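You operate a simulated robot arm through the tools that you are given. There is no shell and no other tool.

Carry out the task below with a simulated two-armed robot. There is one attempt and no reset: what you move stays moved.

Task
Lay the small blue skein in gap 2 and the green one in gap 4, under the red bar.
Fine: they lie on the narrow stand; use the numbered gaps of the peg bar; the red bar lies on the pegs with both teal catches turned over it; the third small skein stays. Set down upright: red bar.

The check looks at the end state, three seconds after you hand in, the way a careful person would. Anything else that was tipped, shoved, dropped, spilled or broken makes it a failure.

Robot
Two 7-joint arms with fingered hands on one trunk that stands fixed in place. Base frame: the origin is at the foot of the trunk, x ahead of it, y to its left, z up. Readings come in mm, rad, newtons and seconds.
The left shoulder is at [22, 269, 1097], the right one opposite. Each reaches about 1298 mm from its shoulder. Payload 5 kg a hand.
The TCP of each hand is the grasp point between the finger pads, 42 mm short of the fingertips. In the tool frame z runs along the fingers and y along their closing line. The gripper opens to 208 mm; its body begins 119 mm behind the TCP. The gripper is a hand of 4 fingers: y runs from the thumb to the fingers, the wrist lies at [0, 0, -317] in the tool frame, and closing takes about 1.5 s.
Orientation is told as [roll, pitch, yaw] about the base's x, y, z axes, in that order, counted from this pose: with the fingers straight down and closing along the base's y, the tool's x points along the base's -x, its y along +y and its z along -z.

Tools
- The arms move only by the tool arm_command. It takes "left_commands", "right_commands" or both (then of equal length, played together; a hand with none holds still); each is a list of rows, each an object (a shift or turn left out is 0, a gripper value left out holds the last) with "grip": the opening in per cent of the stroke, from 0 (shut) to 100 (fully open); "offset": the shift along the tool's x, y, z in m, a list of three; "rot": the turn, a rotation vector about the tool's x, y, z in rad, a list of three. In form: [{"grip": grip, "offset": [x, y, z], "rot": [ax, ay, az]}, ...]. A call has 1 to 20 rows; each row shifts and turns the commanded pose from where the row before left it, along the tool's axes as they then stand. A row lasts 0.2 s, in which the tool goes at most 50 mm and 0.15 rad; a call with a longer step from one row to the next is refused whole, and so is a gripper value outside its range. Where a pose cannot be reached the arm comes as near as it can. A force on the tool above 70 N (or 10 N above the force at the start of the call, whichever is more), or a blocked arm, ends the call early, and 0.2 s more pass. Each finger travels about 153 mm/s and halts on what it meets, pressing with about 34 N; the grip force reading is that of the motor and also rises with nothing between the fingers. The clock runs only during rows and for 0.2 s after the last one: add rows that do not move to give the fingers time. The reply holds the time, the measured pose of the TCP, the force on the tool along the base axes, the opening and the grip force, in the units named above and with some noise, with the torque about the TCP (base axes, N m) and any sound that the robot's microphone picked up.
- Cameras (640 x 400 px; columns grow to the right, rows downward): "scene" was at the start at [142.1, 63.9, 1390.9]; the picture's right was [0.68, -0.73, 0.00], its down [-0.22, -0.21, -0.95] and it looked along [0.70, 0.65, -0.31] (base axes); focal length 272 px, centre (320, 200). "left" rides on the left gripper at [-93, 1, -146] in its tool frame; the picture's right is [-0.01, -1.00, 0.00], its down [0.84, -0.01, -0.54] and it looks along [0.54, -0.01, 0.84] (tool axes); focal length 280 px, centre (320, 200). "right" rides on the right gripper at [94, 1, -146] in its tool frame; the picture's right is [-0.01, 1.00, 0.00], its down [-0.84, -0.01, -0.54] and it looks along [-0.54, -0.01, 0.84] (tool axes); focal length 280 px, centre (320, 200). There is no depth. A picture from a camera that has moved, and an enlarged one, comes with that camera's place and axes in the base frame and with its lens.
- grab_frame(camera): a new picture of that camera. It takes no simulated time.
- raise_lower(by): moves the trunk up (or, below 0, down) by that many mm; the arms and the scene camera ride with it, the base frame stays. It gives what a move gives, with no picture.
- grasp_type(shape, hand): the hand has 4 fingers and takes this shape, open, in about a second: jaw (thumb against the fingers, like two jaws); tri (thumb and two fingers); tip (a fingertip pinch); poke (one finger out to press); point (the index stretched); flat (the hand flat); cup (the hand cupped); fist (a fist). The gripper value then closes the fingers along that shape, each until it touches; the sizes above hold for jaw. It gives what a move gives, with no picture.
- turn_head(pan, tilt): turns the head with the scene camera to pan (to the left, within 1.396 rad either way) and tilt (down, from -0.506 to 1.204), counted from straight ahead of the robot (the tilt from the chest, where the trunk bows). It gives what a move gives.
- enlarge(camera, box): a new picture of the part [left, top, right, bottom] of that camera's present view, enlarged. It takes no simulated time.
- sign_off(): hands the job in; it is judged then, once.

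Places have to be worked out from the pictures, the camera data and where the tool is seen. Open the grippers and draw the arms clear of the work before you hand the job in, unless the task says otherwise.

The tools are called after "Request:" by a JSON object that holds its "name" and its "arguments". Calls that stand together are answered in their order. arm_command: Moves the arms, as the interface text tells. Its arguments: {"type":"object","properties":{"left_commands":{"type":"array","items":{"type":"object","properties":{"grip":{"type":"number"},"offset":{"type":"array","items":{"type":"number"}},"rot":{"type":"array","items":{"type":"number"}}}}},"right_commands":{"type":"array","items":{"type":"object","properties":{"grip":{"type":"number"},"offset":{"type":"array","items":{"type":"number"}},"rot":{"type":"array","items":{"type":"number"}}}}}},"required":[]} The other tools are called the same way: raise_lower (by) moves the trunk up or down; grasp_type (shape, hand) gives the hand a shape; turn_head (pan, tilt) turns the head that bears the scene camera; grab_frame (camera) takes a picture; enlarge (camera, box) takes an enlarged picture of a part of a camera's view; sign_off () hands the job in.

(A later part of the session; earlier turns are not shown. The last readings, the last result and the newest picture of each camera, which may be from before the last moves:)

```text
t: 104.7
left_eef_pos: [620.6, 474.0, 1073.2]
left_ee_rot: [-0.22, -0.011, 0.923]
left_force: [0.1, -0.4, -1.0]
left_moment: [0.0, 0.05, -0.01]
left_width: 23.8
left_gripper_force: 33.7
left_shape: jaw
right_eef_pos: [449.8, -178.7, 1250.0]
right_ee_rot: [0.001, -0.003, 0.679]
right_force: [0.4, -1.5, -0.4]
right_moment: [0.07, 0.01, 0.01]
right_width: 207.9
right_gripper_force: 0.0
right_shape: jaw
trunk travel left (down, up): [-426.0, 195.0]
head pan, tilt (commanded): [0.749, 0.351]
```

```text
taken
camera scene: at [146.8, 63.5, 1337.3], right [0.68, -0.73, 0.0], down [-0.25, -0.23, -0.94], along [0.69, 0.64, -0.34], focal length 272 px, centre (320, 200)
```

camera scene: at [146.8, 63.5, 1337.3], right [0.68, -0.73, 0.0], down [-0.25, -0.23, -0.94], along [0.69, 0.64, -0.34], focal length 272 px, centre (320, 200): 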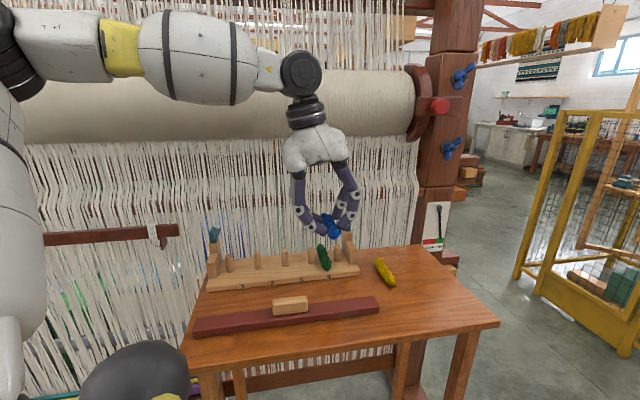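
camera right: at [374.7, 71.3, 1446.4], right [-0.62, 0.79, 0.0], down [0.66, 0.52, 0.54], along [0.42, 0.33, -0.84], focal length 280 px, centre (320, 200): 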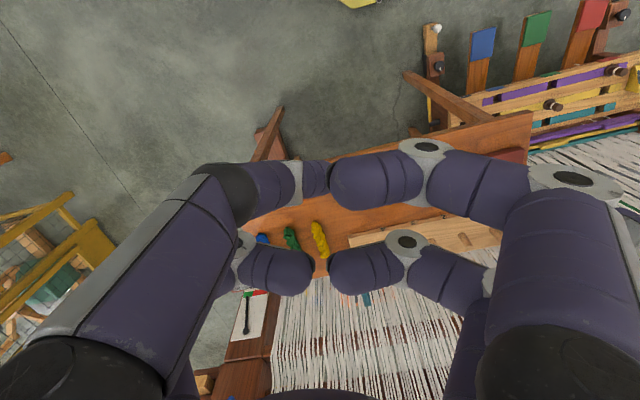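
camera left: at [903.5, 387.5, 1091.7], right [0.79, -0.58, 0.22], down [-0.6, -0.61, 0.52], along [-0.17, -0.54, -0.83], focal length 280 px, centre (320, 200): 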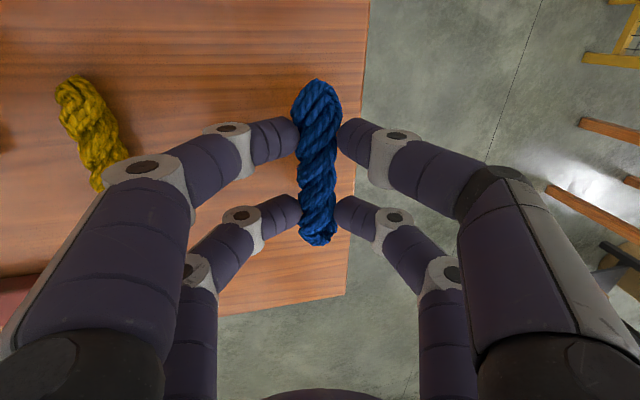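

Good, no load. I continue left to t≈57.

Request:
{"name": "arm_command", "arguments": {"left_commands": [{"offset": [0, 0.0378, -0.0085]}, {"offset": [0, 0.0378, -0.0085]}, {"offset": [0, 0.0378, -0.0085]}, {"offset": [0, 0.0378, -0.0085]}, {}]}}

Request:
{"name": "grab_frame", "arguments": {"camera": "scene"}}

Request:
{"name": "grab_frame", "arguments": {"camera": "left"}}

```text
t: 105.9
left_eef_pos: [496.8, 566.9, 1073.5]
left_ee_rot: [-0.219, -0.01, 0.924]
left_force: [-0.6, 0.0, 0.0]
left_moment: [0.05, 0.0, 0.0]
left_width: 24.0
left_gripper_force: 34.2
left_shape: jaw
right_eef_pos: [449.7, -180.3, 1252.3]
right_ee_rot: [0.001, -0.002, 0.68]
right_force: [-0.9, -0.8, 0.3]
right_moment: [0.07, 0.02, 0.03]
right_width: 208.0
right_gripper_force: 0.1
right_shape: jaw
trunk travel left (down, up): [-426.0, 195.0]
head pan, tilt (commanded): [0.749, 0.351]
```

```text
taken
camera scene: at [146.6, 63.3, 1337.4], right [0.68, -0.73, 0.0], down [-0.25, -0.23, -0.94], along [0.69, 0.64, -0.34], focal length 272 px, centre (320, 200)
```

scene: 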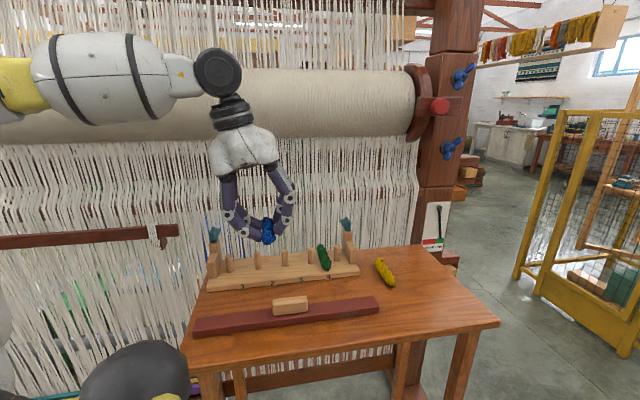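

```text
taken
camera left: at [526.5, 660.9, 1216.8], right [0.79, -0.58, 0.22], down [-0.6, -0.61, 0.52], along [-0.17, -0.54, -0.83], focal length 280 px, centre (320, 200)
```

left: 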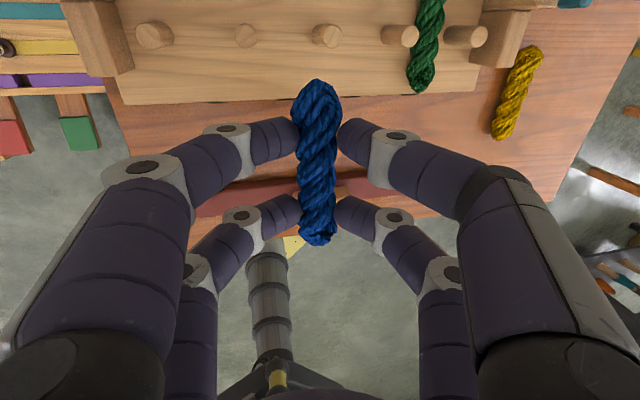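

At t≈57, n≈752. I add the 0.12 rad lean and advance toward the loom to n≈832.5 at height.

Request:
{"name": "arm_command", "arguments": {"left_commands": [{"rot": [0, -0.11, 0]}, {"offset": [-0.0201, 0, 0.0024]}, {"offset": [-0.0201, 0, 0.0024]}, {"offset": [-0.0201, 0, 0.0024]}, {"offset": [-0.0201, 0, 0.0024]}, {}]}}

Request:
{"name": "enlarge", "arguments": {"camera": "scene", "box": [180, 180, 380, 305]}}

Request:
{"name": "grab_frame", "arguments": {"camera": "left"}}

```text
t: 107.3
left_eef_pos: [545.5, 632.3, 1073.0]
left_ee_rot: [-0.226, -0.118, 0.947]
left_force: [-0.5, -0.8, -0.9]
left_moment: [0.0, -0.02, -0.02]
left_width: 23.9
left_gripper_force: 34.0
left_shape: jaw
right_eef_pos: [449.8, -178.2, 1251.8]
right_ee_rot: [0.0, -0.001, 0.679]
right_force: [-0.3, 0.8, 0.6]
right_moment: [0.0, -0.01, -0.02]
right_width: 208.0
right_gripper_force: 0.0
right_shape: jaw
trunk travel left (down, up): [-426.0, 195.0]
head pan, tilt (commanded): [0.749, 0.351]
```

```text
3.20 times, centred on (280, 242) of scene
camera zoom: at [146.4, 63.9, 1337.4], right [0.68, -0.73, 0.0], down [-0.25, -0.23, -0.94], along [0.69, 0.64, -0.34], focal length 872 px, centre (448, 64)
```

zoom: 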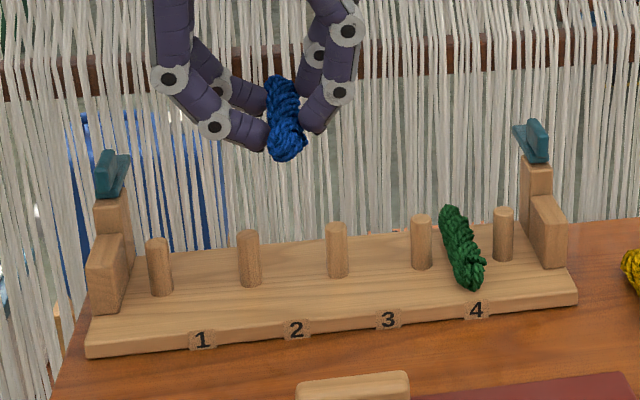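

```text
taken
camera left: at [563.7, 713.7, 1225.6], right [0.79, -0.58, 0.22], down [-0.61, -0.67, 0.43], along [-0.1, -0.47, -0.88], focal length 280 px, centre (320, 200)
```

left: 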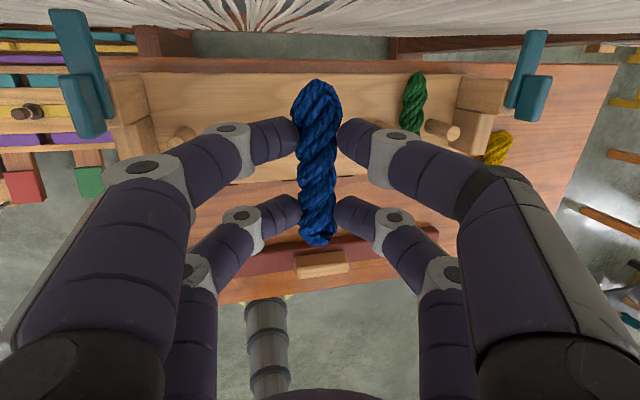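

Positioned at t≈57, n≈833. I descend 110 mm toward gap 2.

Request:
{"name": "arm_command", "arguments": {"left_commands": [{"offset": [0.0026, 0.0048, 0.0213]}, {"offset": [0.0026, 0.0048, 0.0213]}, {"offset": [0.0026, 0.0048, 0.0213]}, {"offset": [0.0026, 0.0048, 0.0213]}, {"offset": [0.0026, 0.0048, 0.0213]}, {}]}}

Request:
{"name": "enlarge", "arguments": {"camera": "scene", "box": [200, 210, 320, 300]}}

Request:
{"name": "grab_frame", "arguments": {"camera": "left"}}

```text
t: 108.7
left_eef_pos: [544.1, 632.2, 964.4]
left_ee_rot: [-0.224, -0.117, 0.948]
left_force: [0.2, -1.2, -1.0]
left_moment: [0.0, -0.01, -0.01]
left_width: 23.7
left_gripper_force: 33.7
left_shape: jaw
right_eef_pos: [449.1, -179.0, 1252.0]
right_ee_rot: [0.001, -0.002, 0.678]
right_force: [-1.0, 0.8, -0.3]
right_moment: [0.02, -0.01, -0.02]
right_width: 208.0
right_gripper_force: 0.0
right_shape: jaw
trunk travel left (down, up): [-426.0, 195.0]
head pan, tilt (commanded): [0.749, 0.351]
```

```text
4.44 times, centred on (260, 255) of scene
camera zoom: at [146.5, 63.6, 1337.5], right [0.68, -0.73, 0.0], down [-0.25, -0.23, -0.94], along [0.69, 0.64, -0.34], focal length 1211 px, centre (587, -44)
```

zoom: 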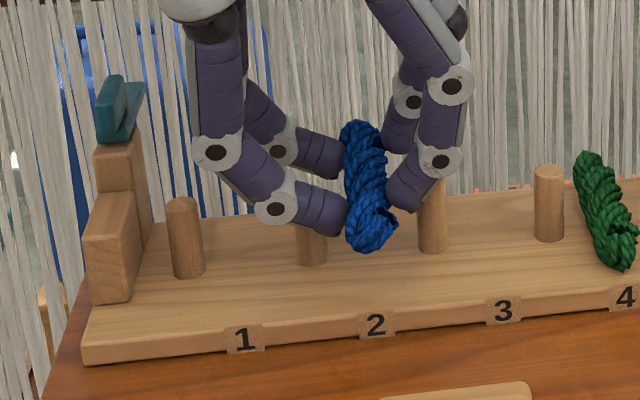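

```text
taken
camera left: at [561.8, 714.0, 1117.7], right [0.79, -0.58, 0.22], down [-0.61, -0.67, 0.43], along [-0.1, -0.47, -0.88], focal length 280 px, centre (320, 200)
```

left: 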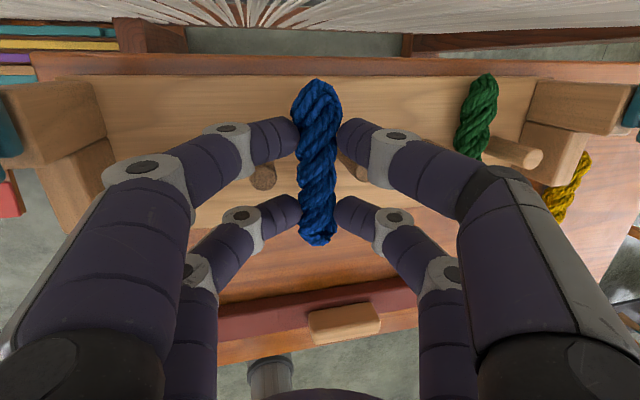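

Blue hangs centred between pegs 2 and 3. I descend 25 mm more and then ease down.

Request:
{"name": "arm_command", "arguments": {"left_commands": [{"offset": [0.001, 0.0018, 0.008]}, {"offset": [0.001, 0.0018, 0.008]}, {"offset": [0.001, 0.0018, 0.008]}, {}]}}

Request:
{"name": "enlarge", "arguments": {"camera": "scene", "box": [200, 210, 320, 300]}}

Request:
{"name": "grab_frame", "arguments": {"camera": "left"}}

```text
t: 109.7
left_eef_pos: [543.5, 631.6, 940.5]
left_ee_rot: [-0.224, -0.118, 0.948]
left_force: [0.1, -0.3, -0.1]
left_moment: [0.0, 0.01, 0.01]
left_width: 23.8
left_gripper_force: 34.2
left_shape: jaw
right_eef_pos: [450.2, -177.8, 1251.0]
right_ee_rot: [-0.001, -0.001, 0.679]
right_force: [-0.1, 0.2, 1.2]
right_moment: [0.03, 0.0, 0.0]
right_width: 207.9
right_gripper_force: 0.1
right_shape: jaw
trunk travel left (down, up): [-426.0, 195.0]
head pan, tilt (commanded): [0.749, 0.351]
```

```text
4.44 times, centred on (260, 255) of scene
camera zoom: at [146.4, 63.7, 1337.5], right [0.68, -0.73, 0.0], down [-0.25, -0.23, -0.94], along [0.69, 0.64, -0.34], focal length 1211 px, centre (587, -44)
```

zoom: 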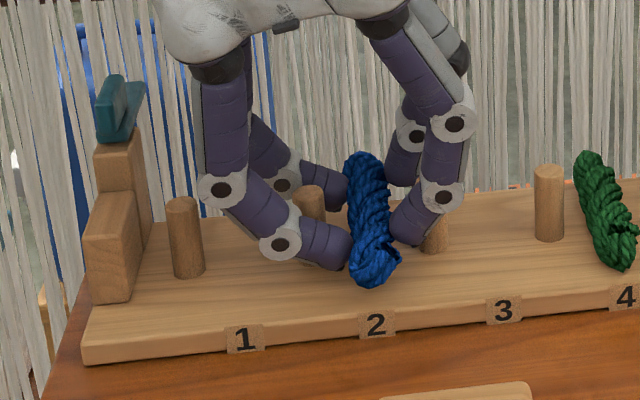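

```text
taken
camera left: at [561.6, 712.8, 1093.2], right [0.79, -0.58, 0.22], down [-0.61, -0.67, 0.43], along [-0.1, -0.47, -0.88], focal length 280 px, centre (320, 200)
```

left: 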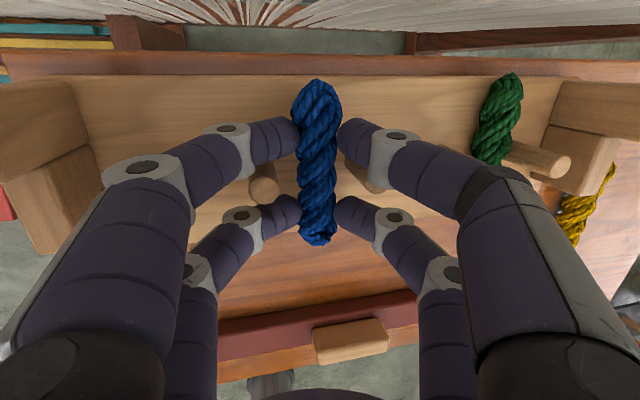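

Clearances look good. I ease down 5 mm, then 2.5 mm, watching for contact.

Request:
{"name": "arm_command", "arguments": {"left_commands": [{"offset": [0.0006, 0.0011, 0.0049]}, {}]}}

Request:
{"name": "arm_command", "arguments": {"left_commands": [{"offset": [0.0003, 0.0006, 0.0024]}, {}]}}

```text
t: 110.3
left_eef_pos: [544.9, 631.8, 935.9]
left_ee_rot: [-0.223, -0.116, 0.947]
left_force: [-0.1, 0.4, -0.1]
left_moment: [-0.01, -0.02, -0.01]
left_width: 23.7
left_gripper_force: 33.8
left_shape: jaw
right_eef_pos: [450.3, -178.9, 1250.3]
right_ee_rot: [-0.003, -0.002, 0.679]
right_force: [0.0, 0.2, -0.1]
right_moment: [0.0, 0.02, -0.02]
right_width: 207.8
right_gripper_force: 0.0
right_shape: jaw
trunk travel left (down, up): [-426.0, 195.0]
head pan, tilt (commanded): [0.749, 0.351]
```

```text
t: 110.9
left_eef_pos: [543.9, 632.7, 934.4]
left_ee_rot: [-0.224, -0.12, 0.951]
left_force: [1.1, 2.2, 6.9]
left_moment: [-0.21, 0.23, -0.03]
left_width: 23.8
left_gripper_force: 34.7
left_shape: jaw
right_eef_pos: [449.1, -177.9, 1252.6]
right_ee_rot: [-0.004, -0.001, 0.68]
right_force: [0.4, 0.2, -0.7]
right_moment: [0.01, -0.01, -0.02]
right_width: 207.8
right_gripper_force: 0.0
right_shape: jaw
trunk travel left (down, up): [-426.0, 195.0]
head pan, tilt (commanded): [0.749, 0.351]
```

The front end has touched down (7 N). I open to release.

Request:
{"name": "arm_command", "arguments": {"left_commands": [{"grip": 14}, {"grip": 17}, {"grip": 17}, {"grip": 17}]}}

Request:
{"name": "enlarge", "arguments": {"camera": "scene", "box": [200, 210, 320, 300]}}

Request:
{"name": "grab_frame", "arguments": {"camera": "left"}}

```text
t: 111.9
left_eef_pos: [544.6, 631.3, 931.4]
left_ee_rot: [-0.223, -0.117, 0.949]
left_force: [-0.2, 0.1, 0.4]
left_moment: [0.01, 0.0, -0.04]
left_width: 35.2
left_gripper_force: 0.0
left_shape: jaw
right_eef_pos: [449.8, -178.1, 1252.4]
right_ee_rot: [-0.002, 0.0, 0.678]
right_force: [0.3, 0.8, 0.8]
right_moment: [0.02, -0.03, 0.0]
right_width: 207.9
right_gripper_force: 0.1
right_shape: jaw
trunk travel left (down, up): [-426.0, 195.0]
head pan, tilt (commanded): [0.749, 0.351]
```

```text
4.44 times, centred on (260, 255) of scene
camera zoom: at [146.4, 63.7, 1337.4], right [0.68, -0.73, 0.0], down [-0.25, -0.23, -0.94], along [0.69, 0.64, -0.34], focal length 1211 px, centre (587, -44)
```

zoom: 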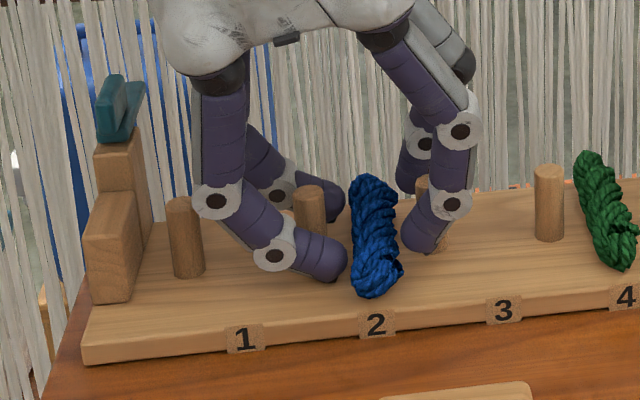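

```text
taken
camera left: at [561.5, 713.0, 1085.6], right [0.79, -0.58, 0.22], down [-0.61, -0.67, 0.43], along [-0.1, -0.47, -0.88], focal length 280 px, centre (320, 200)
```

left: 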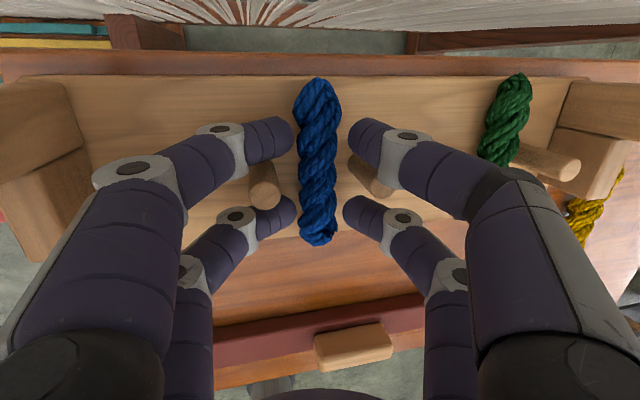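

Blue lies in gap 2. I lift straight up, slowly at first.

Request:
{"name": "arm_command", "arguments": {"left_commands": [{"offset": [-0.0009, -0.0017, -0.0075]}, {"offset": [-0.0009, -0.0017, -0.0075]}, {"offset": [-0.0012, -0.0023, -0.0099]}, {"offset": [-0.0024, -0.0045, -0.0198]}, {"offset": [-0.0024, -0.0045, -0.0198]}, {"offset": [-0.0024, -0.0045, -0.0198]}, {"offset": [-0.0024, -0.0045, -0.0198]}, {"offset": [-0.0024, -0.0045, -0.0198]}, {}]}}

Request:
{"name": "enlarge", "arguments": {"camera": "scene", "box": [180, 200, 420, 350]}}

Request:
{"name": "grab_frame", "arguments": {"camera": "left"}}

```text
t: 113.9
left_eef_pos: [542.0, 632.4, 1059.2]
left_ee_rot: [-0.221, -0.118, 0.948]
left_force: [-0.2, 0.1, -0.8]
left_moment: [-0.08, -0.03, 0.0]
left_width: 35.3
left_gripper_force: 0.1
left_shape: jaw
right_eef_pos: [449.9, -178.7, 1251.1]
right_ee_rot: [-0.001, 0.0, 0.679]
right_force: [-0.3, 0.1, -1.2]
right_moment: [-0.02, -0.01, 0.01]
right_width: 208.3
right_gripper_force: 0.1
right_shape: jaw
trunk travel left (down, up): [-426.0, 195.0]
head pan, tilt (commanded): [0.749, 0.351]
```

```text
2.67 times, centred on (300, 275) of scene
camera zoom: at [146.6, 64.0, 1337.3], right [0.68, -0.73, 0.0], down [-0.25, -0.23, -0.94], along [0.69, 0.64, -0.34], focal length 727 px, centre (373, 0)
```

zoom: 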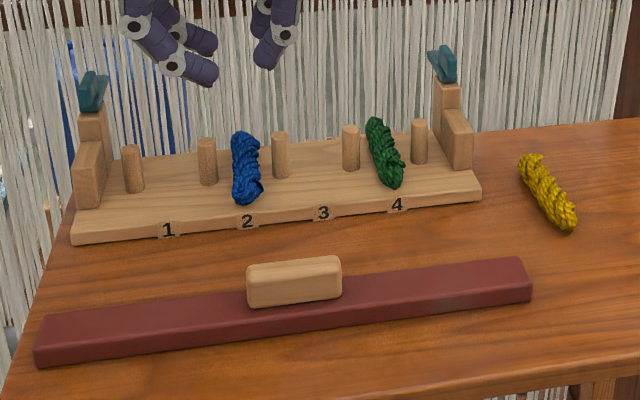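

```text
taken
camera left: at [559.9, 714.4, 1212.4], right [0.79, -0.58, 0.22], down [-0.61, -0.67, 0.43], along [-0.1, -0.47, -0.88], focal length 280 px, centre (320, 200)
```

left: 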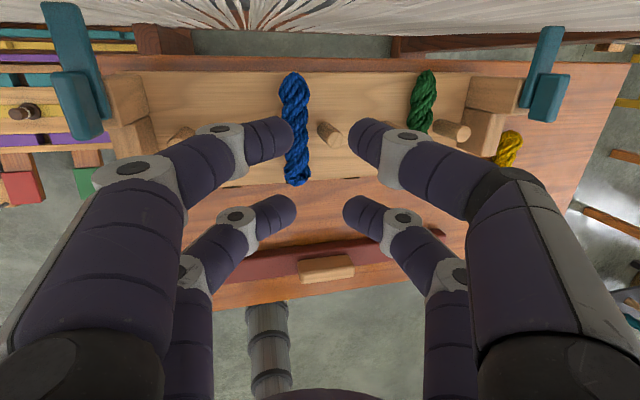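

Both skeins are in place: blue in gap 2, green in gap 4. Now the red bar: it spans t≈-103…308 at n≈637 with the grip block at its middle. I retreat from the loom, level the hand and rotate it 90° so it closes across the block.

Request:
{"name": "arm_command", "arguments": {"left_commands": [{"offset": [0.0378, 0, -0.0045]}, {"offset": [0.0378, 0, -0.0045]}, {"offset": [0.0378, 0, -0.0045]}, {"offset": [0.0378, 0, -0.0045]}, {"offset": [0.0378, 0, -0.0045]}, {"rot": [0, 0.118, 0]}, {"rot": [-0.11, 0, 0]}, {"rot": [-0.111, 0, 0]}, {}]}}

Request:
{"name": "arm_command", "arguments": {"left_commands": [{"grip": 28, "rot": [0, 0, 0.143]}, {"rot": [0, 0, 0.143]}, {"rot": [0, 0, 0.143]}, {"rot": [0, 0, 0.143]}, {"rot": [0, 0, 0.143]}, {"rot": [0, 0, 0.143]}, {"rot": [0, 0, 0.143]}, {"rot": [0, 0, 0.143]}, {"rot": [0, 0, 0.143]}, {"rot": [0, 0, 0.143]}, {"rot": [0, 0, 0.14]}, {}]}}

Request:
{"name": "grab_frame", "arguments": {"camera": "left"}}

Request:
{"name": "grab_frame", "arguments": {"camera": "scene"}}

```text
t: 115.9
left_eef_pos: [430.8, 480.6, 1061.1]
left_ee_rot: [0.0, -0.002, 0.92]
left_force: [1.1, -1.2, 0.4]
left_moment: [-0.01, 0.09, 0.0]
left_width: 35.4
left_gripper_force: 0.1
left_shape: jaw
right_eef_pos: [449.3, -178.4, 1252.2]
right_ee_rot: [-0.002, -0.002, 0.678]
right_force: [0.7, -0.2, -0.1]
right_moment: [-0.02, 0.02, -0.02]
right_width: 207.9
right_gripper_force: 0.1
right_shape: jaw
trunk travel left (down, up): [-426.0, 195.0]
head pan, tilt (commanded): [0.749, 0.351]
```

```text
t: 118.5
left_eef_pos: [430.3, 480.1, 1060.0]
left_ee_rot: [0.001, -0.001, -0.651]
left_force: [0.3, 0.0, 0.2]
left_moment: [0.01, -0.02, -0.01]
left_width: 57.6
left_gripper_force: 0.0
left_shape: jaw
right_eef_pos: [449.3, -177.7, 1252.0]
right_ee_rot: [-0.001, -0.001, 0.679]
right_force: [0.3, 0.5, 0.2]
right_moment: [0.03, 0.0, 0.01]
right_width: 208.1
right_gripper_force: 0.0
right_shape: jaw
trunk travel left (down, up): [-426.0, 195.0]
head pan, tilt (commanded): [0.749, 0.351]
```

```text
taken
camera left: at [504.8, 424.4, 1206.3], right [-0.59, -0.81, 0.0], down [-0.68, 0.5, 0.54], along [-0.43, 0.32, -0.84], focal length 280 px, centre (320, 200)
```

left: 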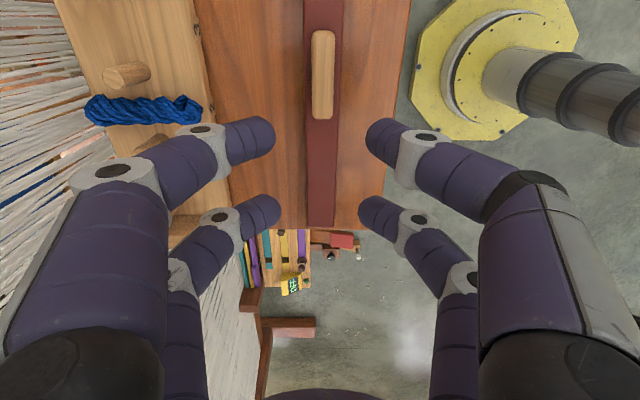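

```text
taken
camera scene: at [146.5, 63.7, 1337.4], right [0.68, -0.73, 0.0], down [-0.25, -0.23, -0.94], along [0.69, 0.64, -0.34], focal length 272 px, centre (320, 200)
```

scene: 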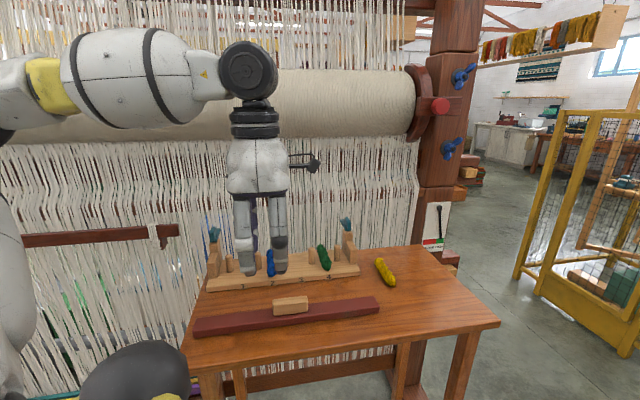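

The bar is 40 mm wide with its block centred at t≈102, n≈637 (23 mm wide). I add a 0.15 rad lean (so the wrist stays away from the roll later) and move above the block.

Request:
{"name": "arm_command", "arguments": {"left_commands": [{"rot": [0, 0, -0.0075]}, {"rot": [-0.149, 0, 0]}, {"offset": [-0.0153, -0.0067, 0.0226]}, {"offset": [-0.0153, -0.0067, 0.0226]}, {"offset": [-0.0153, -0.0067, 0.0226]}, {}]}}

Request:
{"name": "grab_frame", "arguments": {"camera": "left"}}

Request:
{"name": "enlarge", "arguments": {"camera": "scene", "box": [200, 220, 400, 345]}}

```text
t: 119.9
left_eef_pos: [462.2, 444.7, 990.2]
left_ee_rot: [0.152, 0.0, -0.641]
left_force: [0.3, 0.1, 0.0]
left_moment: [0.0, 0.03, -0.01]
left_width: 57.8
left_gripper_force: 0.0
left_shape: jaw
right_eef_pos: [450.1, -177.6, 1251.6]
right_ee_rot: [-0.001, -0.001, 0.679]
right_force: [0.9, -0.4, 0.6]
right_moment: [-0.01, 0.03, -0.01]
right_width: 208.0
right_gripper_force: 0.0
right_shape: jaw
trunk travel left (down, up): [-426.0, 195.0]
head pan, tilt (commanded): [0.749, 0.351]
```

```text
taken
camera left: at [524.7, 372.1, 1135.7], right [-0.58, -0.8, -0.15], down [-0.73, 0.43, 0.53], along [-0.36, 0.42, -0.83], focal length 280 px, centre (320, 200)
```

left: 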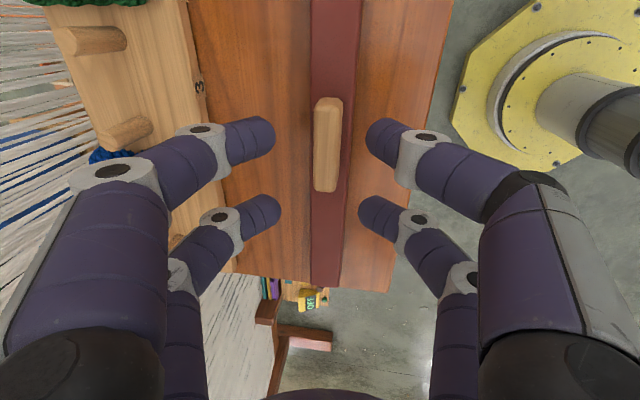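

```text
3.20 times, centred on (300, 282) of scene
camera zoom: at [146.6, 63.8, 1337.5], right [0.68, -0.73, 0.0], down [-0.25, -0.23, -0.94], along [0.69, 0.64, -0.34], focal length 872 px, centre (384, -64)
```

zoom: 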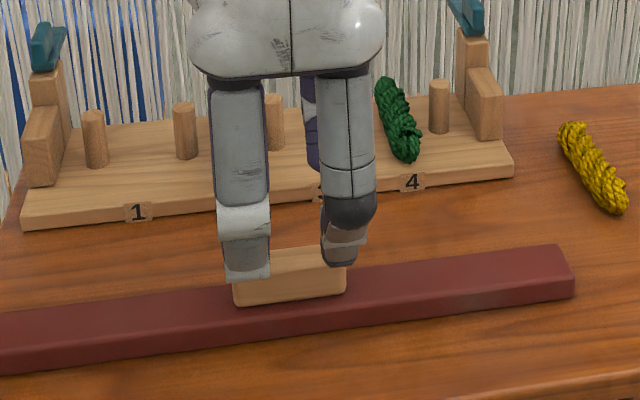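

Block is centred in t and slightly off in n as expected from the lean. I descend 45 mm and check.

Request:
{"name": "arm_command", "arguments": {"left_commands": [{"offset": [0, -0.0026, 0.0148]}, {"offset": [0, -0.0026, 0.0148]}, {"offset": [0, -0.0026, 0.0148]}, {}]}}

Request:
{"name": "grab_frame", "arguments": {"camera": "left"}}

Request:
{"name": "enlarge", "arguments": {"camera": "scene", "box": [240, 260, 340, 340]}}

```text
t: 120.9
left_eef_pos: [459.5, 444.4, 945.6]
left_ee_rot: [0.151, 0.0, -0.639]
left_force: [0.6, -0.7, -1.0]
left_moment: [0.02, 0.03, 0.02]
left_width: 57.9
left_gripper_force: 0.1
left_shape: jaw
right_eef_pos: [449.2, -178.0, 1250.9]
right_ee_rot: [-0.002, -0.002, 0.679]
right_force: [0.0, 1.1, -0.1]
right_moment: [0.0, 0.02, 0.01]
right_width: 208.0
right_gripper_force: 0.0
right_shape: jaw
trunk travel left (down, up): [-426.0, 195.0]
head pan, tilt (commanded): [0.749, 0.351]
```

```text
taken
camera left: at [522.9, 371.9, 1090.0], right [-0.58, -0.8, -0.15], down [-0.73, 0.43, 0.53], along [-0.36, 0.42, -0.83], focal length 280 px, centre (320, 200)
```

left: 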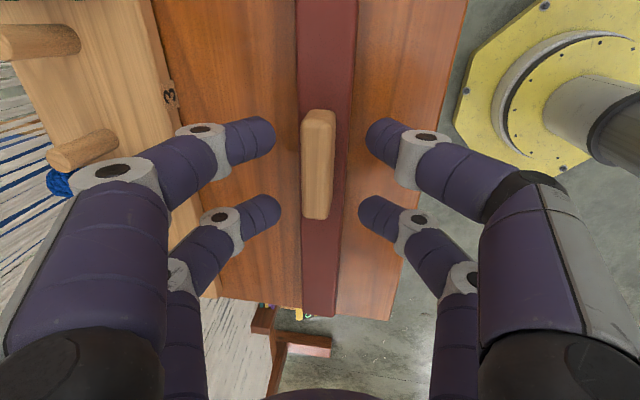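

```text
5.00 times, centred on (290, 300) of scene
camera zoom: at [146.4, 63.7, 1337.5], right [0.68, -0.73, 0.0], down [-0.25, -0.23, -0.94], along [0.69, 0.64, -0.34], focal length 1363 px, centre (470, -300)
```

zoom: 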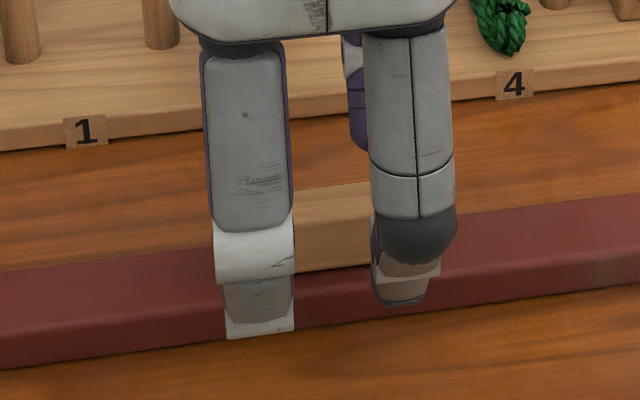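

Centred on the block. I descend 14 mm and close on it.

Request:
{"name": "arm_command", "arguments": {"left_commands": [{"offset": [0, -0.001, 0.0069]}, {"offset": [0, -0.001, 0.0069]}, {"grip": 15}, {"grip": 5}, {"grip": 5}, {"grip": 5}, {"grip": 5}]}}

Request:
{"name": "grab_frame", "arguments": {"camera": "left"}}

Request:
{"name": "enlarge", "arguments": {"camera": "scene", "box": [180, 240, 400, 370]}}

```text
t: 122.5
left_eef_pos: [459.1, 446.6, 929.8]
left_ee_rot: [0.149, -0.001, -0.638]
left_force: [0.3, -1.0, -0.2]
left_moment: [-0.14, -0.01, -0.07]
left_width: 16.2
left_gripper_force: 33.5
left_shape: jaw
right_eef_pos: [450.3, -179.2, 1251.3]
right_ee_rot: [-0.002, -0.002, 0.679]
right_force: [-0.5, -1.2, -0.7]
right_moment: [-0.01, 0.0, -0.01]
right_width: 208.0
right_gripper_force: 0.1
right_shape: jaw
trunk travel left (down, up): [-426.0, 195.0]
head pan, tilt (commanded): [0.749, 0.351]
```

```text
taken
camera left: at [522.3, 372.9, 1075.8], right [-0.58, -0.8, -0.15], down [-0.73, 0.43, 0.53], along [-0.36, 0.42, -0.83], focal length 280 px, centre (320, 200)
```

left: 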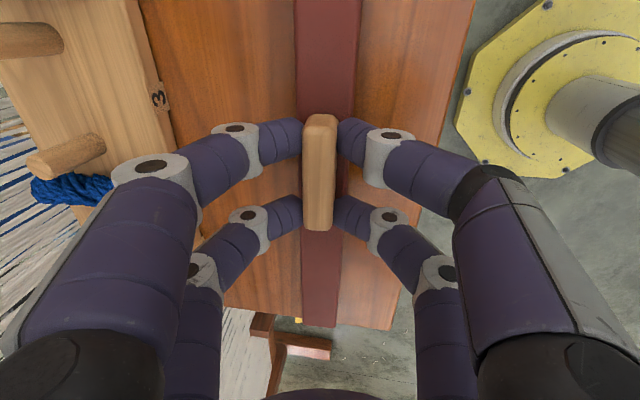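

```text
2.91 times, centred on (290, 305) of scene
camera zoom: at [146.5, 63.8, 1337.4], right [0.68, -0.73, 0.0], down [-0.25, -0.23, -0.94], along [0.69, 0.64, -0.34], focal length 793 px, centre (407, -106)
```

zoom: 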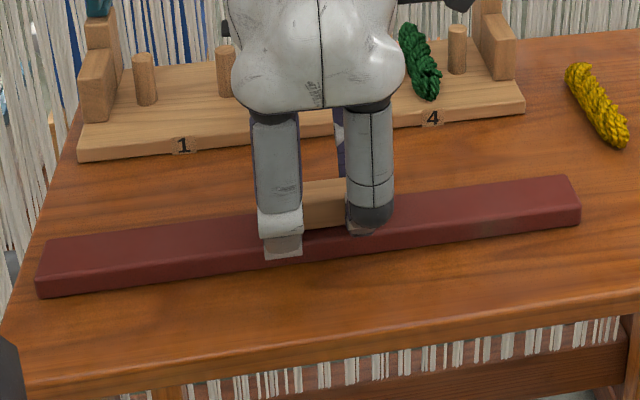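

Grip on the block is solid (33.5 N). I lift 25 mm and check that the bar hangs level.

Request:
{"name": "arm_command", "arguments": {"left_commands": [{"offset": [0, 0.0012, -0.0079]}, {"offset": [0, 0.0012, -0.0079]}, {"offset": [0, 0.0012, -0.0089]}, {}]}}

Request:
{"name": "enlarge", "arguments": {"camera": "scene", "box": [180, 230, 400, 360]}}

Request:
{"name": "grab_frame", "arguments": {"camera": "left"}}

```text
t: 123.5
left_eef_pos: [460.3, 445.1, 955.5]
left_ee_rot: [0.15, -0.001, -0.64]
left_force: [0.5, 0.5, -1.8]
left_moment: [-0.02, -0.01, 0.01]
left_width: 16.0
left_gripper_force: 34.2
left_shape: jaw
right_eef_pos: [450.6, -178.7, 1251.7]
right_ee_rot: [-0.001, -0.002, 0.679]
right_force: [0.0, 0.6, -0.5]
right_moment: [-0.01, -0.01, -0.01]
right_width: 207.8
right_gripper_force: 0.0
right_shape: jaw
trunk travel left (down, up): [-426.0, 195.0]
head pan, tilt (commanded): [0.749, 0.351]
```

```text
2.91 times, centred on (290, 295) of scene
camera zoom: at [146.6, 63.9, 1337.3], right [0.68, -0.73, 0.0], down [-0.25, -0.23, -0.94], along [0.69, 0.64, -0.34], focal length 793 px, centre (407, -76)
```

zoom: 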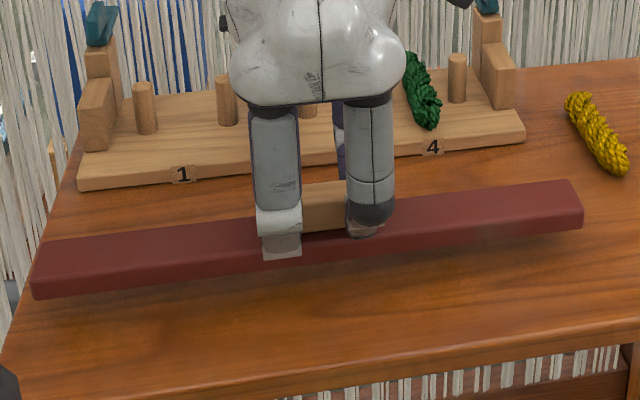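

```text
taken
camera left: at [522.8, 372.6, 1100.6], right [-0.58, -0.8, -0.15], down [-0.73, 0.43, 0.53], along [-0.36, 0.42, -0.83], focal length 280 px, centre (320, 200)
```

left: 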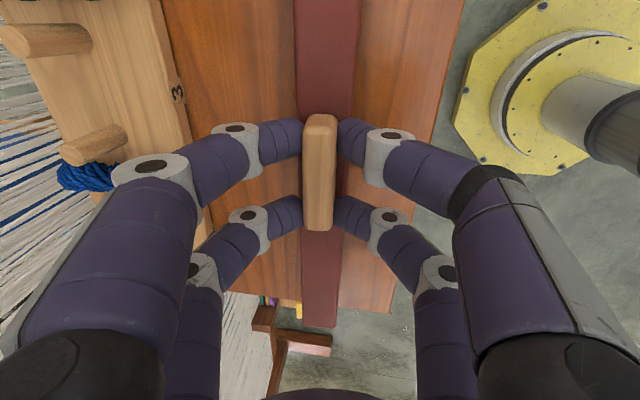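

The bar hangs level (≈1.8 N). I raise it another 75 mm so it clears pegs and posts, then start moving it toward the loom.

Request:
{"name": "arm_command", "arguments": {"left_commands": [{"offset": [0, 0.0037, -0.0247]}, {"offset": [0, 0.0037, -0.0247]}, {"offset": [0, 0.0037, -0.0247]}, {"offset": [0, 0.0297, 0.0045]}, {"offset": [0, 0.0297, 0.0045]}, {"offset": [0, 0.0297, 0.0045]}, {"offset": [0, 0.0297, 0.0045]}, {}]}}

Request:
{"name": "grab_frame", "arguments": {"camera": "scene"}}

Request:
{"name": "grab_frame", "arguments": {"camera": "left"}}

```text
t: 125.3
left_eef_pos: [532.2, 541.5, 1031.7]
left_ee_rot: [0.15, 0.0, -0.64]
left_force: [1.2, 0.2, -2.3]
left_moment: [0.01, 0.03, -0.01]
left_width: 15.9
left_gripper_force: 34.1
left_shape: jaw
right_eef_pos: [450.5, -178.8, 1252.1]
right_ee_rot: [-0.001, -0.001, 0.678]
right_force: [-0.2, 0.1, -1.1]
right_moment: [0.01, 0.01, -0.02]
right_width: 207.9
right_gripper_force: 0.1
right_shape: jaw
trunk travel left (down, up): [-426.0, 195.0]
head pan, tilt (commanded): [0.749, 0.351]
```

```text
taken
camera scene: at [146.5, 63.8, 1337.5], right [0.68, -0.73, 0.0], down [-0.25, -0.23, -0.94], along [0.69, 0.64, -0.34], focal length 272 px, centre (320, 200)
```

scene: 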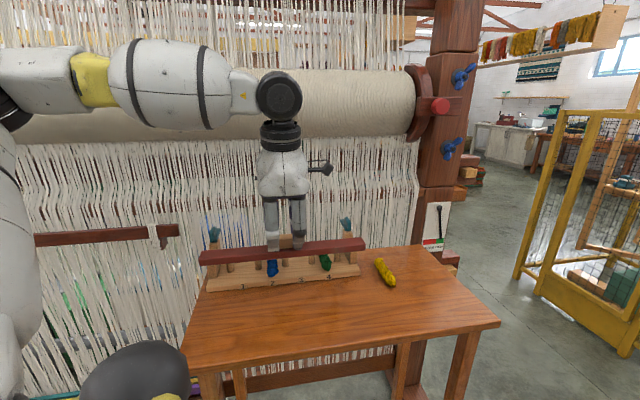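

```text
taken
camera left: at [594.8, 468.2, 1176.5], right [-0.58, -0.8, -0.15], down [-0.73, 0.43, 0.53], along [-0.36, 0.42, -0.83], focal length 280 px, centre (320, 200)
```

left: 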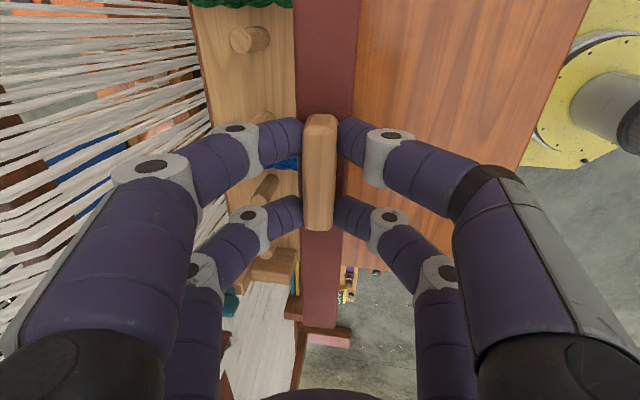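

Bar now at n≈757, z bottom ≈966, no problems. I advance 60 mm more and compare the bar against the posts.

Request:
{"name": "arm_command", "arguments": {"left_commands": [{"offset": [0, 0.0297, 0.0045]}, {"offset": [0, 0.0297, 0.0045]}, {}]}}

Request:
{"name": "enlarge", "arguments": {"camera": "scene", "box": [190, 200, 390, 325]}}

Request:
{"name": "grab_frame", "arguments": {"camera": "left"}}

```text
t: 126.1
left_eef_pos: [569.5, 590.4, 1029.9]
left_ee_rot: [0.15, 0.0, -0.642]
left_force: [-0.1, 0.3, -2.5]
left_moment: [0.0, 0.04, 0.03]
left_width: 15.9
left_gripper_force: 34.3
left_shape: jaw
right_eef_pos: [450.0, -178.6, 1251.8]
right_ee_rot: [-0.001, -0.001, 0.679]
right_force: [0.2, -0.7, -0.7]
right_moment: [0.0, -0.01, 0.01]
right_width: 208.0
right_gripper_force: 0.0
right_shape: jaw
trunk travel left (down, up): [-426.0, 195.0]
head pan, tilt (commanded): [0.749, 0.351]
```

```text
3.20 times, centred on (290, 262) of scene
camera zoom: at [146.6, 63.9, 1337.4], right [0.68, -0.73, 0.0], down [-0.25, -0.23, -0.94], along [0.69, 0.64, -0.34], focal length 872 px, centre (416, 0)
```

zoom: 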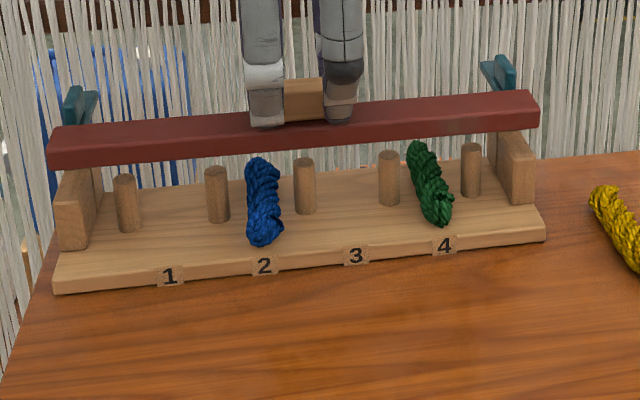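

```text
taken
camera left: at [632.2, 517.0, 1175.1], right [-0.58, -0.8, -0.15], down [-0.73, 0.43, 0.53], along [-0.36, 0.42, -0.83], focal length 280 px, centre (320, 200)
```

left: 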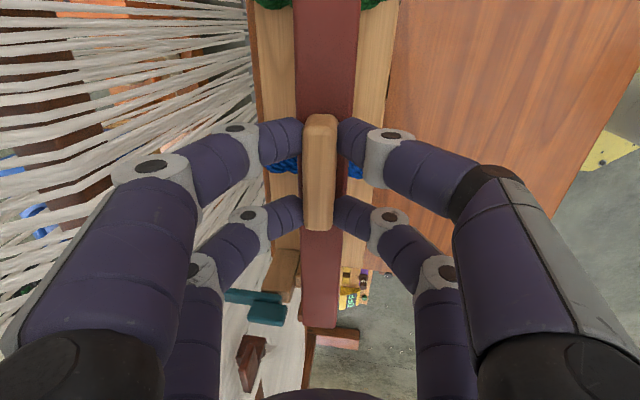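

The bar is parallel to the board in the hand camera and centred over the pegs lengthwise. I advance the last ~14 mm and lower 20 mm.

Request:
{"name": "arm_command", "arguments": {"left_commands": [{"offset": [0, 0.0072, 0.0011]}, {"offset": [0, 0.0071, 0.0011]}, {"offset": [0, -0.0015, 0.0099]}, {"offset": [0, -0.0015, 0.0099]}, {}]}}

Request:
{"name": "enlarge", "arguments": {"camera": "scene", "box": [190, 200, 390, 325]}}

Request:
{"name": "enlarge", "arguments": {"camera": "scene", "box": [325, 205, 385, 265]}}

Request:
{"name": "enlarge", "arguments": {"camera": "scene", "box": [195, 215, 255, 285]}}

```text
t: 127.3
left_eef_pos: [576.0, 601.3, 1010.2]
left_ee_rot: [0.151, 0.0, -0.64]
left_force: [0.7, 0.1, -2.7]
left_moment: [-0.02, 0.03, 0.02]
left_width: 15.7
left_gripper_force: 34.4
left_shape: jaw
right_eef_pos: [450.5, -177.9, 1252.0]
right_ee_rot: [-0.002, -0.002, 0.678]
right_force: [0.3, 0.2, 0.1]
right_moment: [0.0, 0.04, 0.02]
right_width: 207.8
right_gripper_force: 0.2
right_shape: jaw
trunk travel left (down, up): [-426.0, 195.0]
head pan, tilt (commanded): [0.749, 0.351]
```

```text
3.20 times, centred on (290, 262) of scene
camera zoom: at [146.6, 63.9, 1337.4], right [0.68, -0.73, 0.0], down [-0.25, -0.23, -0.94], along [0.69, 0.64, -0.34], focal length 872 px, centre (416, 0)
```

zoom: 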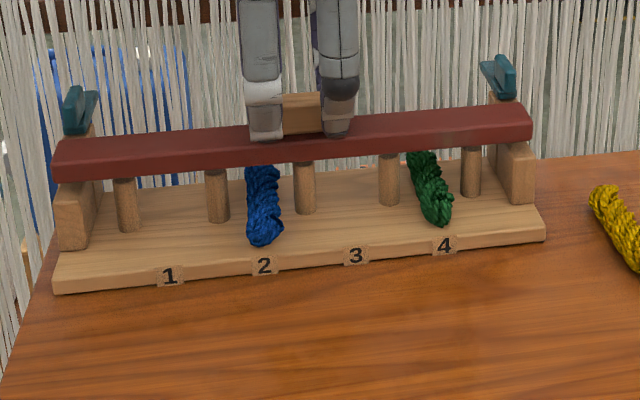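

```text
6.67 times, centred on (355, 235) of scene
camera zoom: at [146.6, 63.9, 1337.4], right [0.68, -0.73, 0.0], down [-0.25, -0.23, -0.94], along [0.69, 0.64, -0.34], focal length 1817 px, centre (87, -33)
```

zoom: 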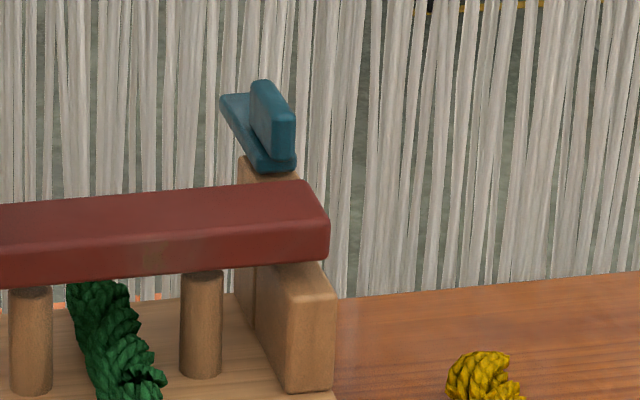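

```text
5.71 times, centred on (225, 250) of scene
camera zoom: at [146.6, 63.9, 1337.4], right [0.68, -0.73, 0.0], down [-0.25, -0.23, -0.94], along [0.69, 0.64, -0.34], focal length 1557 px, centre (863, -86)
```

zoom: 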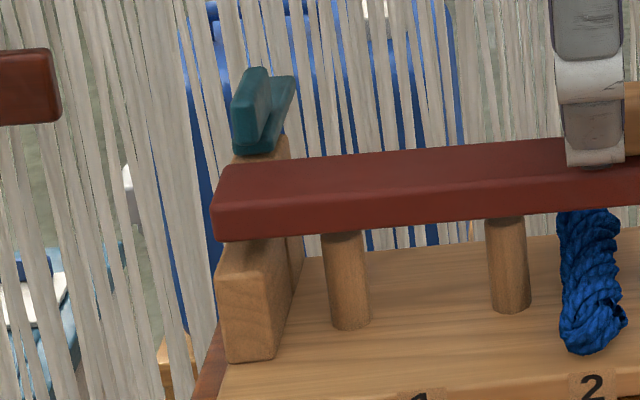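

Bar is aligned over pegs and between the posts. I lower another 12 mm with a +1.5 mm n trim.

Request:
{"name": "arm_command", "arguments": {"left_commands": [{"offset": [0, -0.0002, 0.006]}, {"offset": [0, -0.0002, 0.006]}, {}]}}

Request:
{"name": "arm_command", "arguments": {"left_commands": [{"offset": [0, -0.0004, 0.003]}, {}]}}

Request:
{"name": "enlarge", "arguments": {"camera": "scene", "box": [190, 200, 390, 325]}}

```text
t: 128.1
left_eef_pos: [578.4, 602.8, 998.9]
left_ee_rot: [0.154, -0.002, -0.641]
left_force: [-0.2, 0.4, 2.0]
left_moment: [-0.05, -0.03, -0.02]
left_width: 16.0
left_gripper_force: 33.9
left_shape: jaw
right_eef_pos: [450.0, -177.7, 1252.3]
right_ee_rot: [-0.001, -0.002, 0.679]
right_force: [-0.4, 0.4, -0.8]
right_moment: [-0.02, 0.0, -0.03]
right_width: 207.9
right_gripper_force: 0.0
right_shape: jaw
trunk travel left (down, up): [-426.0, 195.0]
head pan, tilt (commanded): [0.749, 0.351]
```

```text
t: 128.7
left_eef_pos: [577.9, 601.0, 997.0]
left_ee_rot: [0.154, -0.001, -0.639]
left_force: [3.2, 5.7, 20.9]
left_moment: [0.12, -0.11, -0.03]
left_width: 16.7
left_gripper_force: 33.7
left_shape: jaw
right_eef_pos: [448.9, -180.0, 1251.7]
right_ee_rot: [-0.001, -0.001, 0.679]
right_force: [-0.3, 1.7, -0.6]
right_moment: [-0.01, -0.02, -0.02]
right_width: 207.9
right_gripper_force: 0.0
right_shape: jaw
trunk travel left (down, up): [-426.0, 195.0]
head pan, tilt (commanded): [0.749, 0.351]
```

```text
3.20 times, centred on (290, 262) of scene
camera zoom: at [145.8, 63.3, 1337.8], right [0.68, -0.73, 0.0], down [-0.25, -0.23, -0.94], along [0.69, 0.64, -0.34], focal length 872 px, centre (416, 0)
```

zoom: 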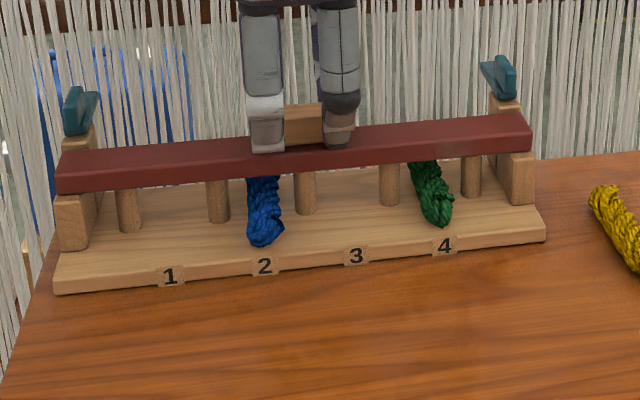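

The bar has seated on the pegs (21 N, almost no moment). I ease off 1.5 mm and open the fingers.

Request:
{"name": "arm_command", "arguments": {"left_commands": [{"offset": [0, 0.0002, -0.0015]}, {"grip": 14}, {"grip": 20}, {"grip": 26}, {"grip": 26}]}}

Request:
{"name": "enlarge", "arguments": {"camera": "scene", "box": [190, 200, 390, 325]}}

Request:
{"name": "grab_frame", "arguments": {"camera": "left"}}

```text
t: 129.9
left_eef_pos: [575.2, 601.8, 997.0]
left_ee_rot: [0.15, 0.0, -0.64]
left_force: [0.4, -0.2, 0.3]
left_moment: [0.0, -0.04, 0.02]
left_width: 53.4
left_gripper_force: 0.2
left_shape: jaw
right_eef_pos: [449.0, -178.6, 1251.6]
right_ee_rot: [0.0, -0.001, 0.678]
right_force: [-0.5, -0.1, 0.1]
right_moment: [0.0, 0.02, 0.04]
right_width: 207.8
right_gripper_force: 0.0
right_shape: jaw
trunk travel left (down, up): [-426.0, 195.0]
head pan, tilt (commanded): [0.749, 0.351]
```

```text
3.20 times, centred on (290, 262) of scene
camera zoom: at [146.4, 63.6, 1337.4], right [0.68, -0.73, 0.0], down [-0.25, -0.23, -0.94], along [0.69, 0.64, -0.34], focal length 872 px, centre (416, 0)
```

zoom: 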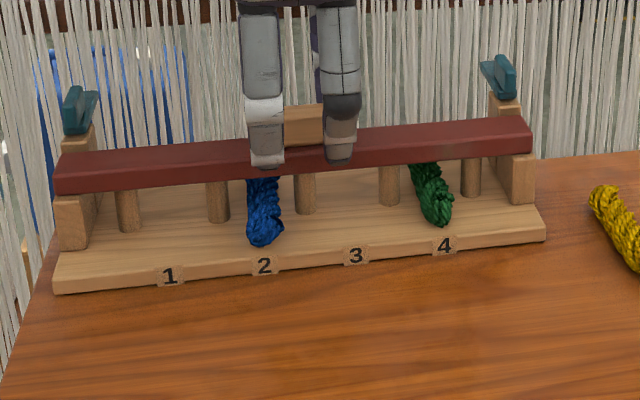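

```text
taken
camera left: at [639.4, 529.4, 1142.0], right [-0.58, -0.8, -0.15], down [-0.73, 0.43, 0.53], along [-0.36, 0.42, -0.83], focal length 280 px, centre (320, 200)
```

left: 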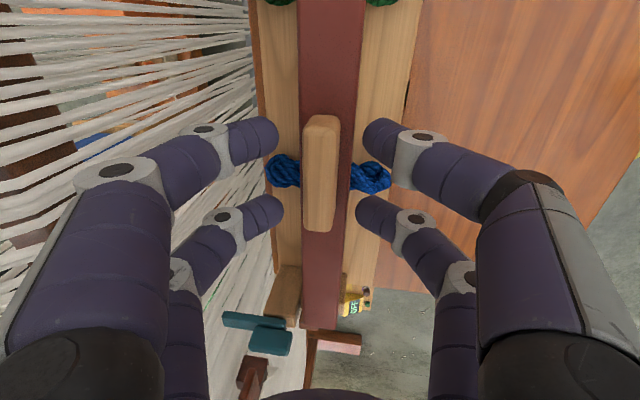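

The bar rests on the pegs with its block upright. I lift the hand straight up and back away from the loom, then change to the poke shape to turn the catches.

Request:
{"name": "arm_command", "arguments": {"left_commands": [{"offset": [0, 0.0015, -0.0099]}, {"offset": [0, 0.003, -0.0198]}, {"offset": [0, 0.003, -0.0198]}, {"offset": [0, 0.003, -0.0198]}, {"offset": [0, -0.0297, -0.0045]}, {"offset": [0, -0.0297, -0.0045]}, {"offset": [0, -0.0297, -0.0045]}, {"offset": [0, -0.0297, -0.0045]}, {}]}}

Request:
{"name": "grasp_type", "arguments": {"hand": "left", "shape": "poke"}}

Request:
{"name": "grab_frame", "arguments": {"camera": "left"}}

Request:
{"name": "enlarge", "arguments": {"camera": "scene", "box": [180, 120, 400, 300]}}

```text
t: 131.9
left_eef_pos: [506.2, 506.2, 1066.8]
left_ee_rot: [0.15, 0.0, -0.64]
left_force: [-0.1, -0.1, -0.9]
left_moment: [0.04, -0.06, -0.01]
left_width: 53.9
left_gripper_force: 0.0
left_shape: jaw
right_eef_pos: [449.2, -178.0, 1252.6]
right_ee_rot: [-0.002, -0.001, 0.678]
right_force: [-0.2, 0.9, -0.2]
right_moment: [0.0, 0.01, 0.03]
right_width: 208.0
right_gripper_force: 0.1
right_shape: jaw
trunk travel left (down, up): [-426.0, 195.0]
head pan, tilt (commanded): [0.749, 0.351]
```

```text
t: 132.8
left_eef_pos: [507.4, 506.0, 1066.0]
left_ee_rot: [0.152, 0.0, -0.639]
left_force: [0.2, 0.2, 0.2]
left_moment: [0.0, -0.02, 0.01]
left_width: 0.1
left_gripper_force: 0.1
left_shape: poke
right_eef_pos: [450.1, -179.1, 1251.5]
right_ee_rot: [-0.002, -0.001, 0.679]
right_force: [0.0, 0.2, -0.3]
right_moment: [0.02, -0.02, 0.0]
right_width: 208.0
right_gripper_force: 0.1
right_shape: jaw
trunk travel left (down, up): [-426.0, 195.0]
head pan, tilt (commanded): [0.749, 0.351]
```

```text
taken
camera left: at [569.7, 433.5, 1212.7], right [-0.58, -0.8, -0.15], down [-0.73, 0.43, 0.53], along [-0.36, 0.42, -0.83], focal length 280 px, centre (320, 200)
```

left: 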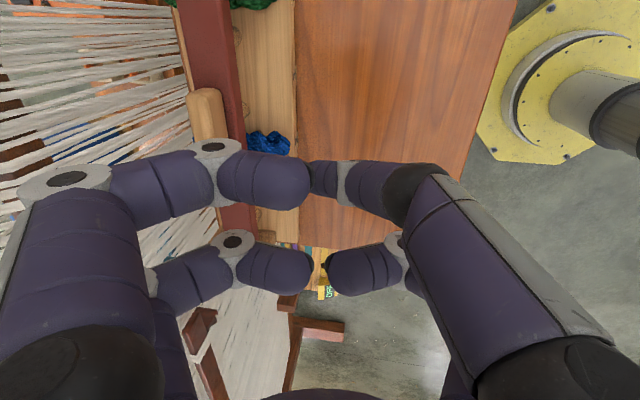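

```text
2.22 times, centred on (290, 210) of scene
camera zoom: at [146.5, 63.7, 1337.4], right [0.68, -0.73, 0.0], down [-0.25, -0.23, -0.94], along [0.69, 0.64, -0.34], focal length 606 px, centre (387, 178)
```

zoom: 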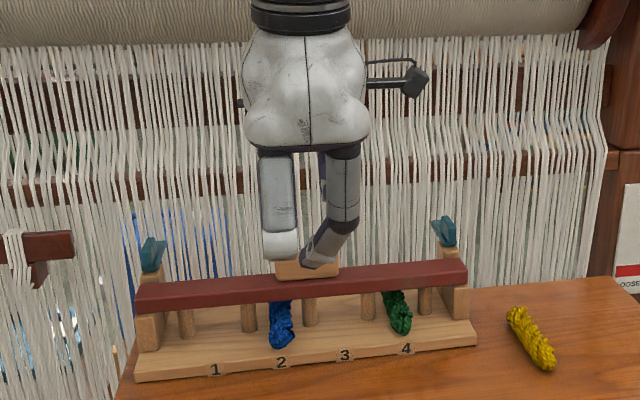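

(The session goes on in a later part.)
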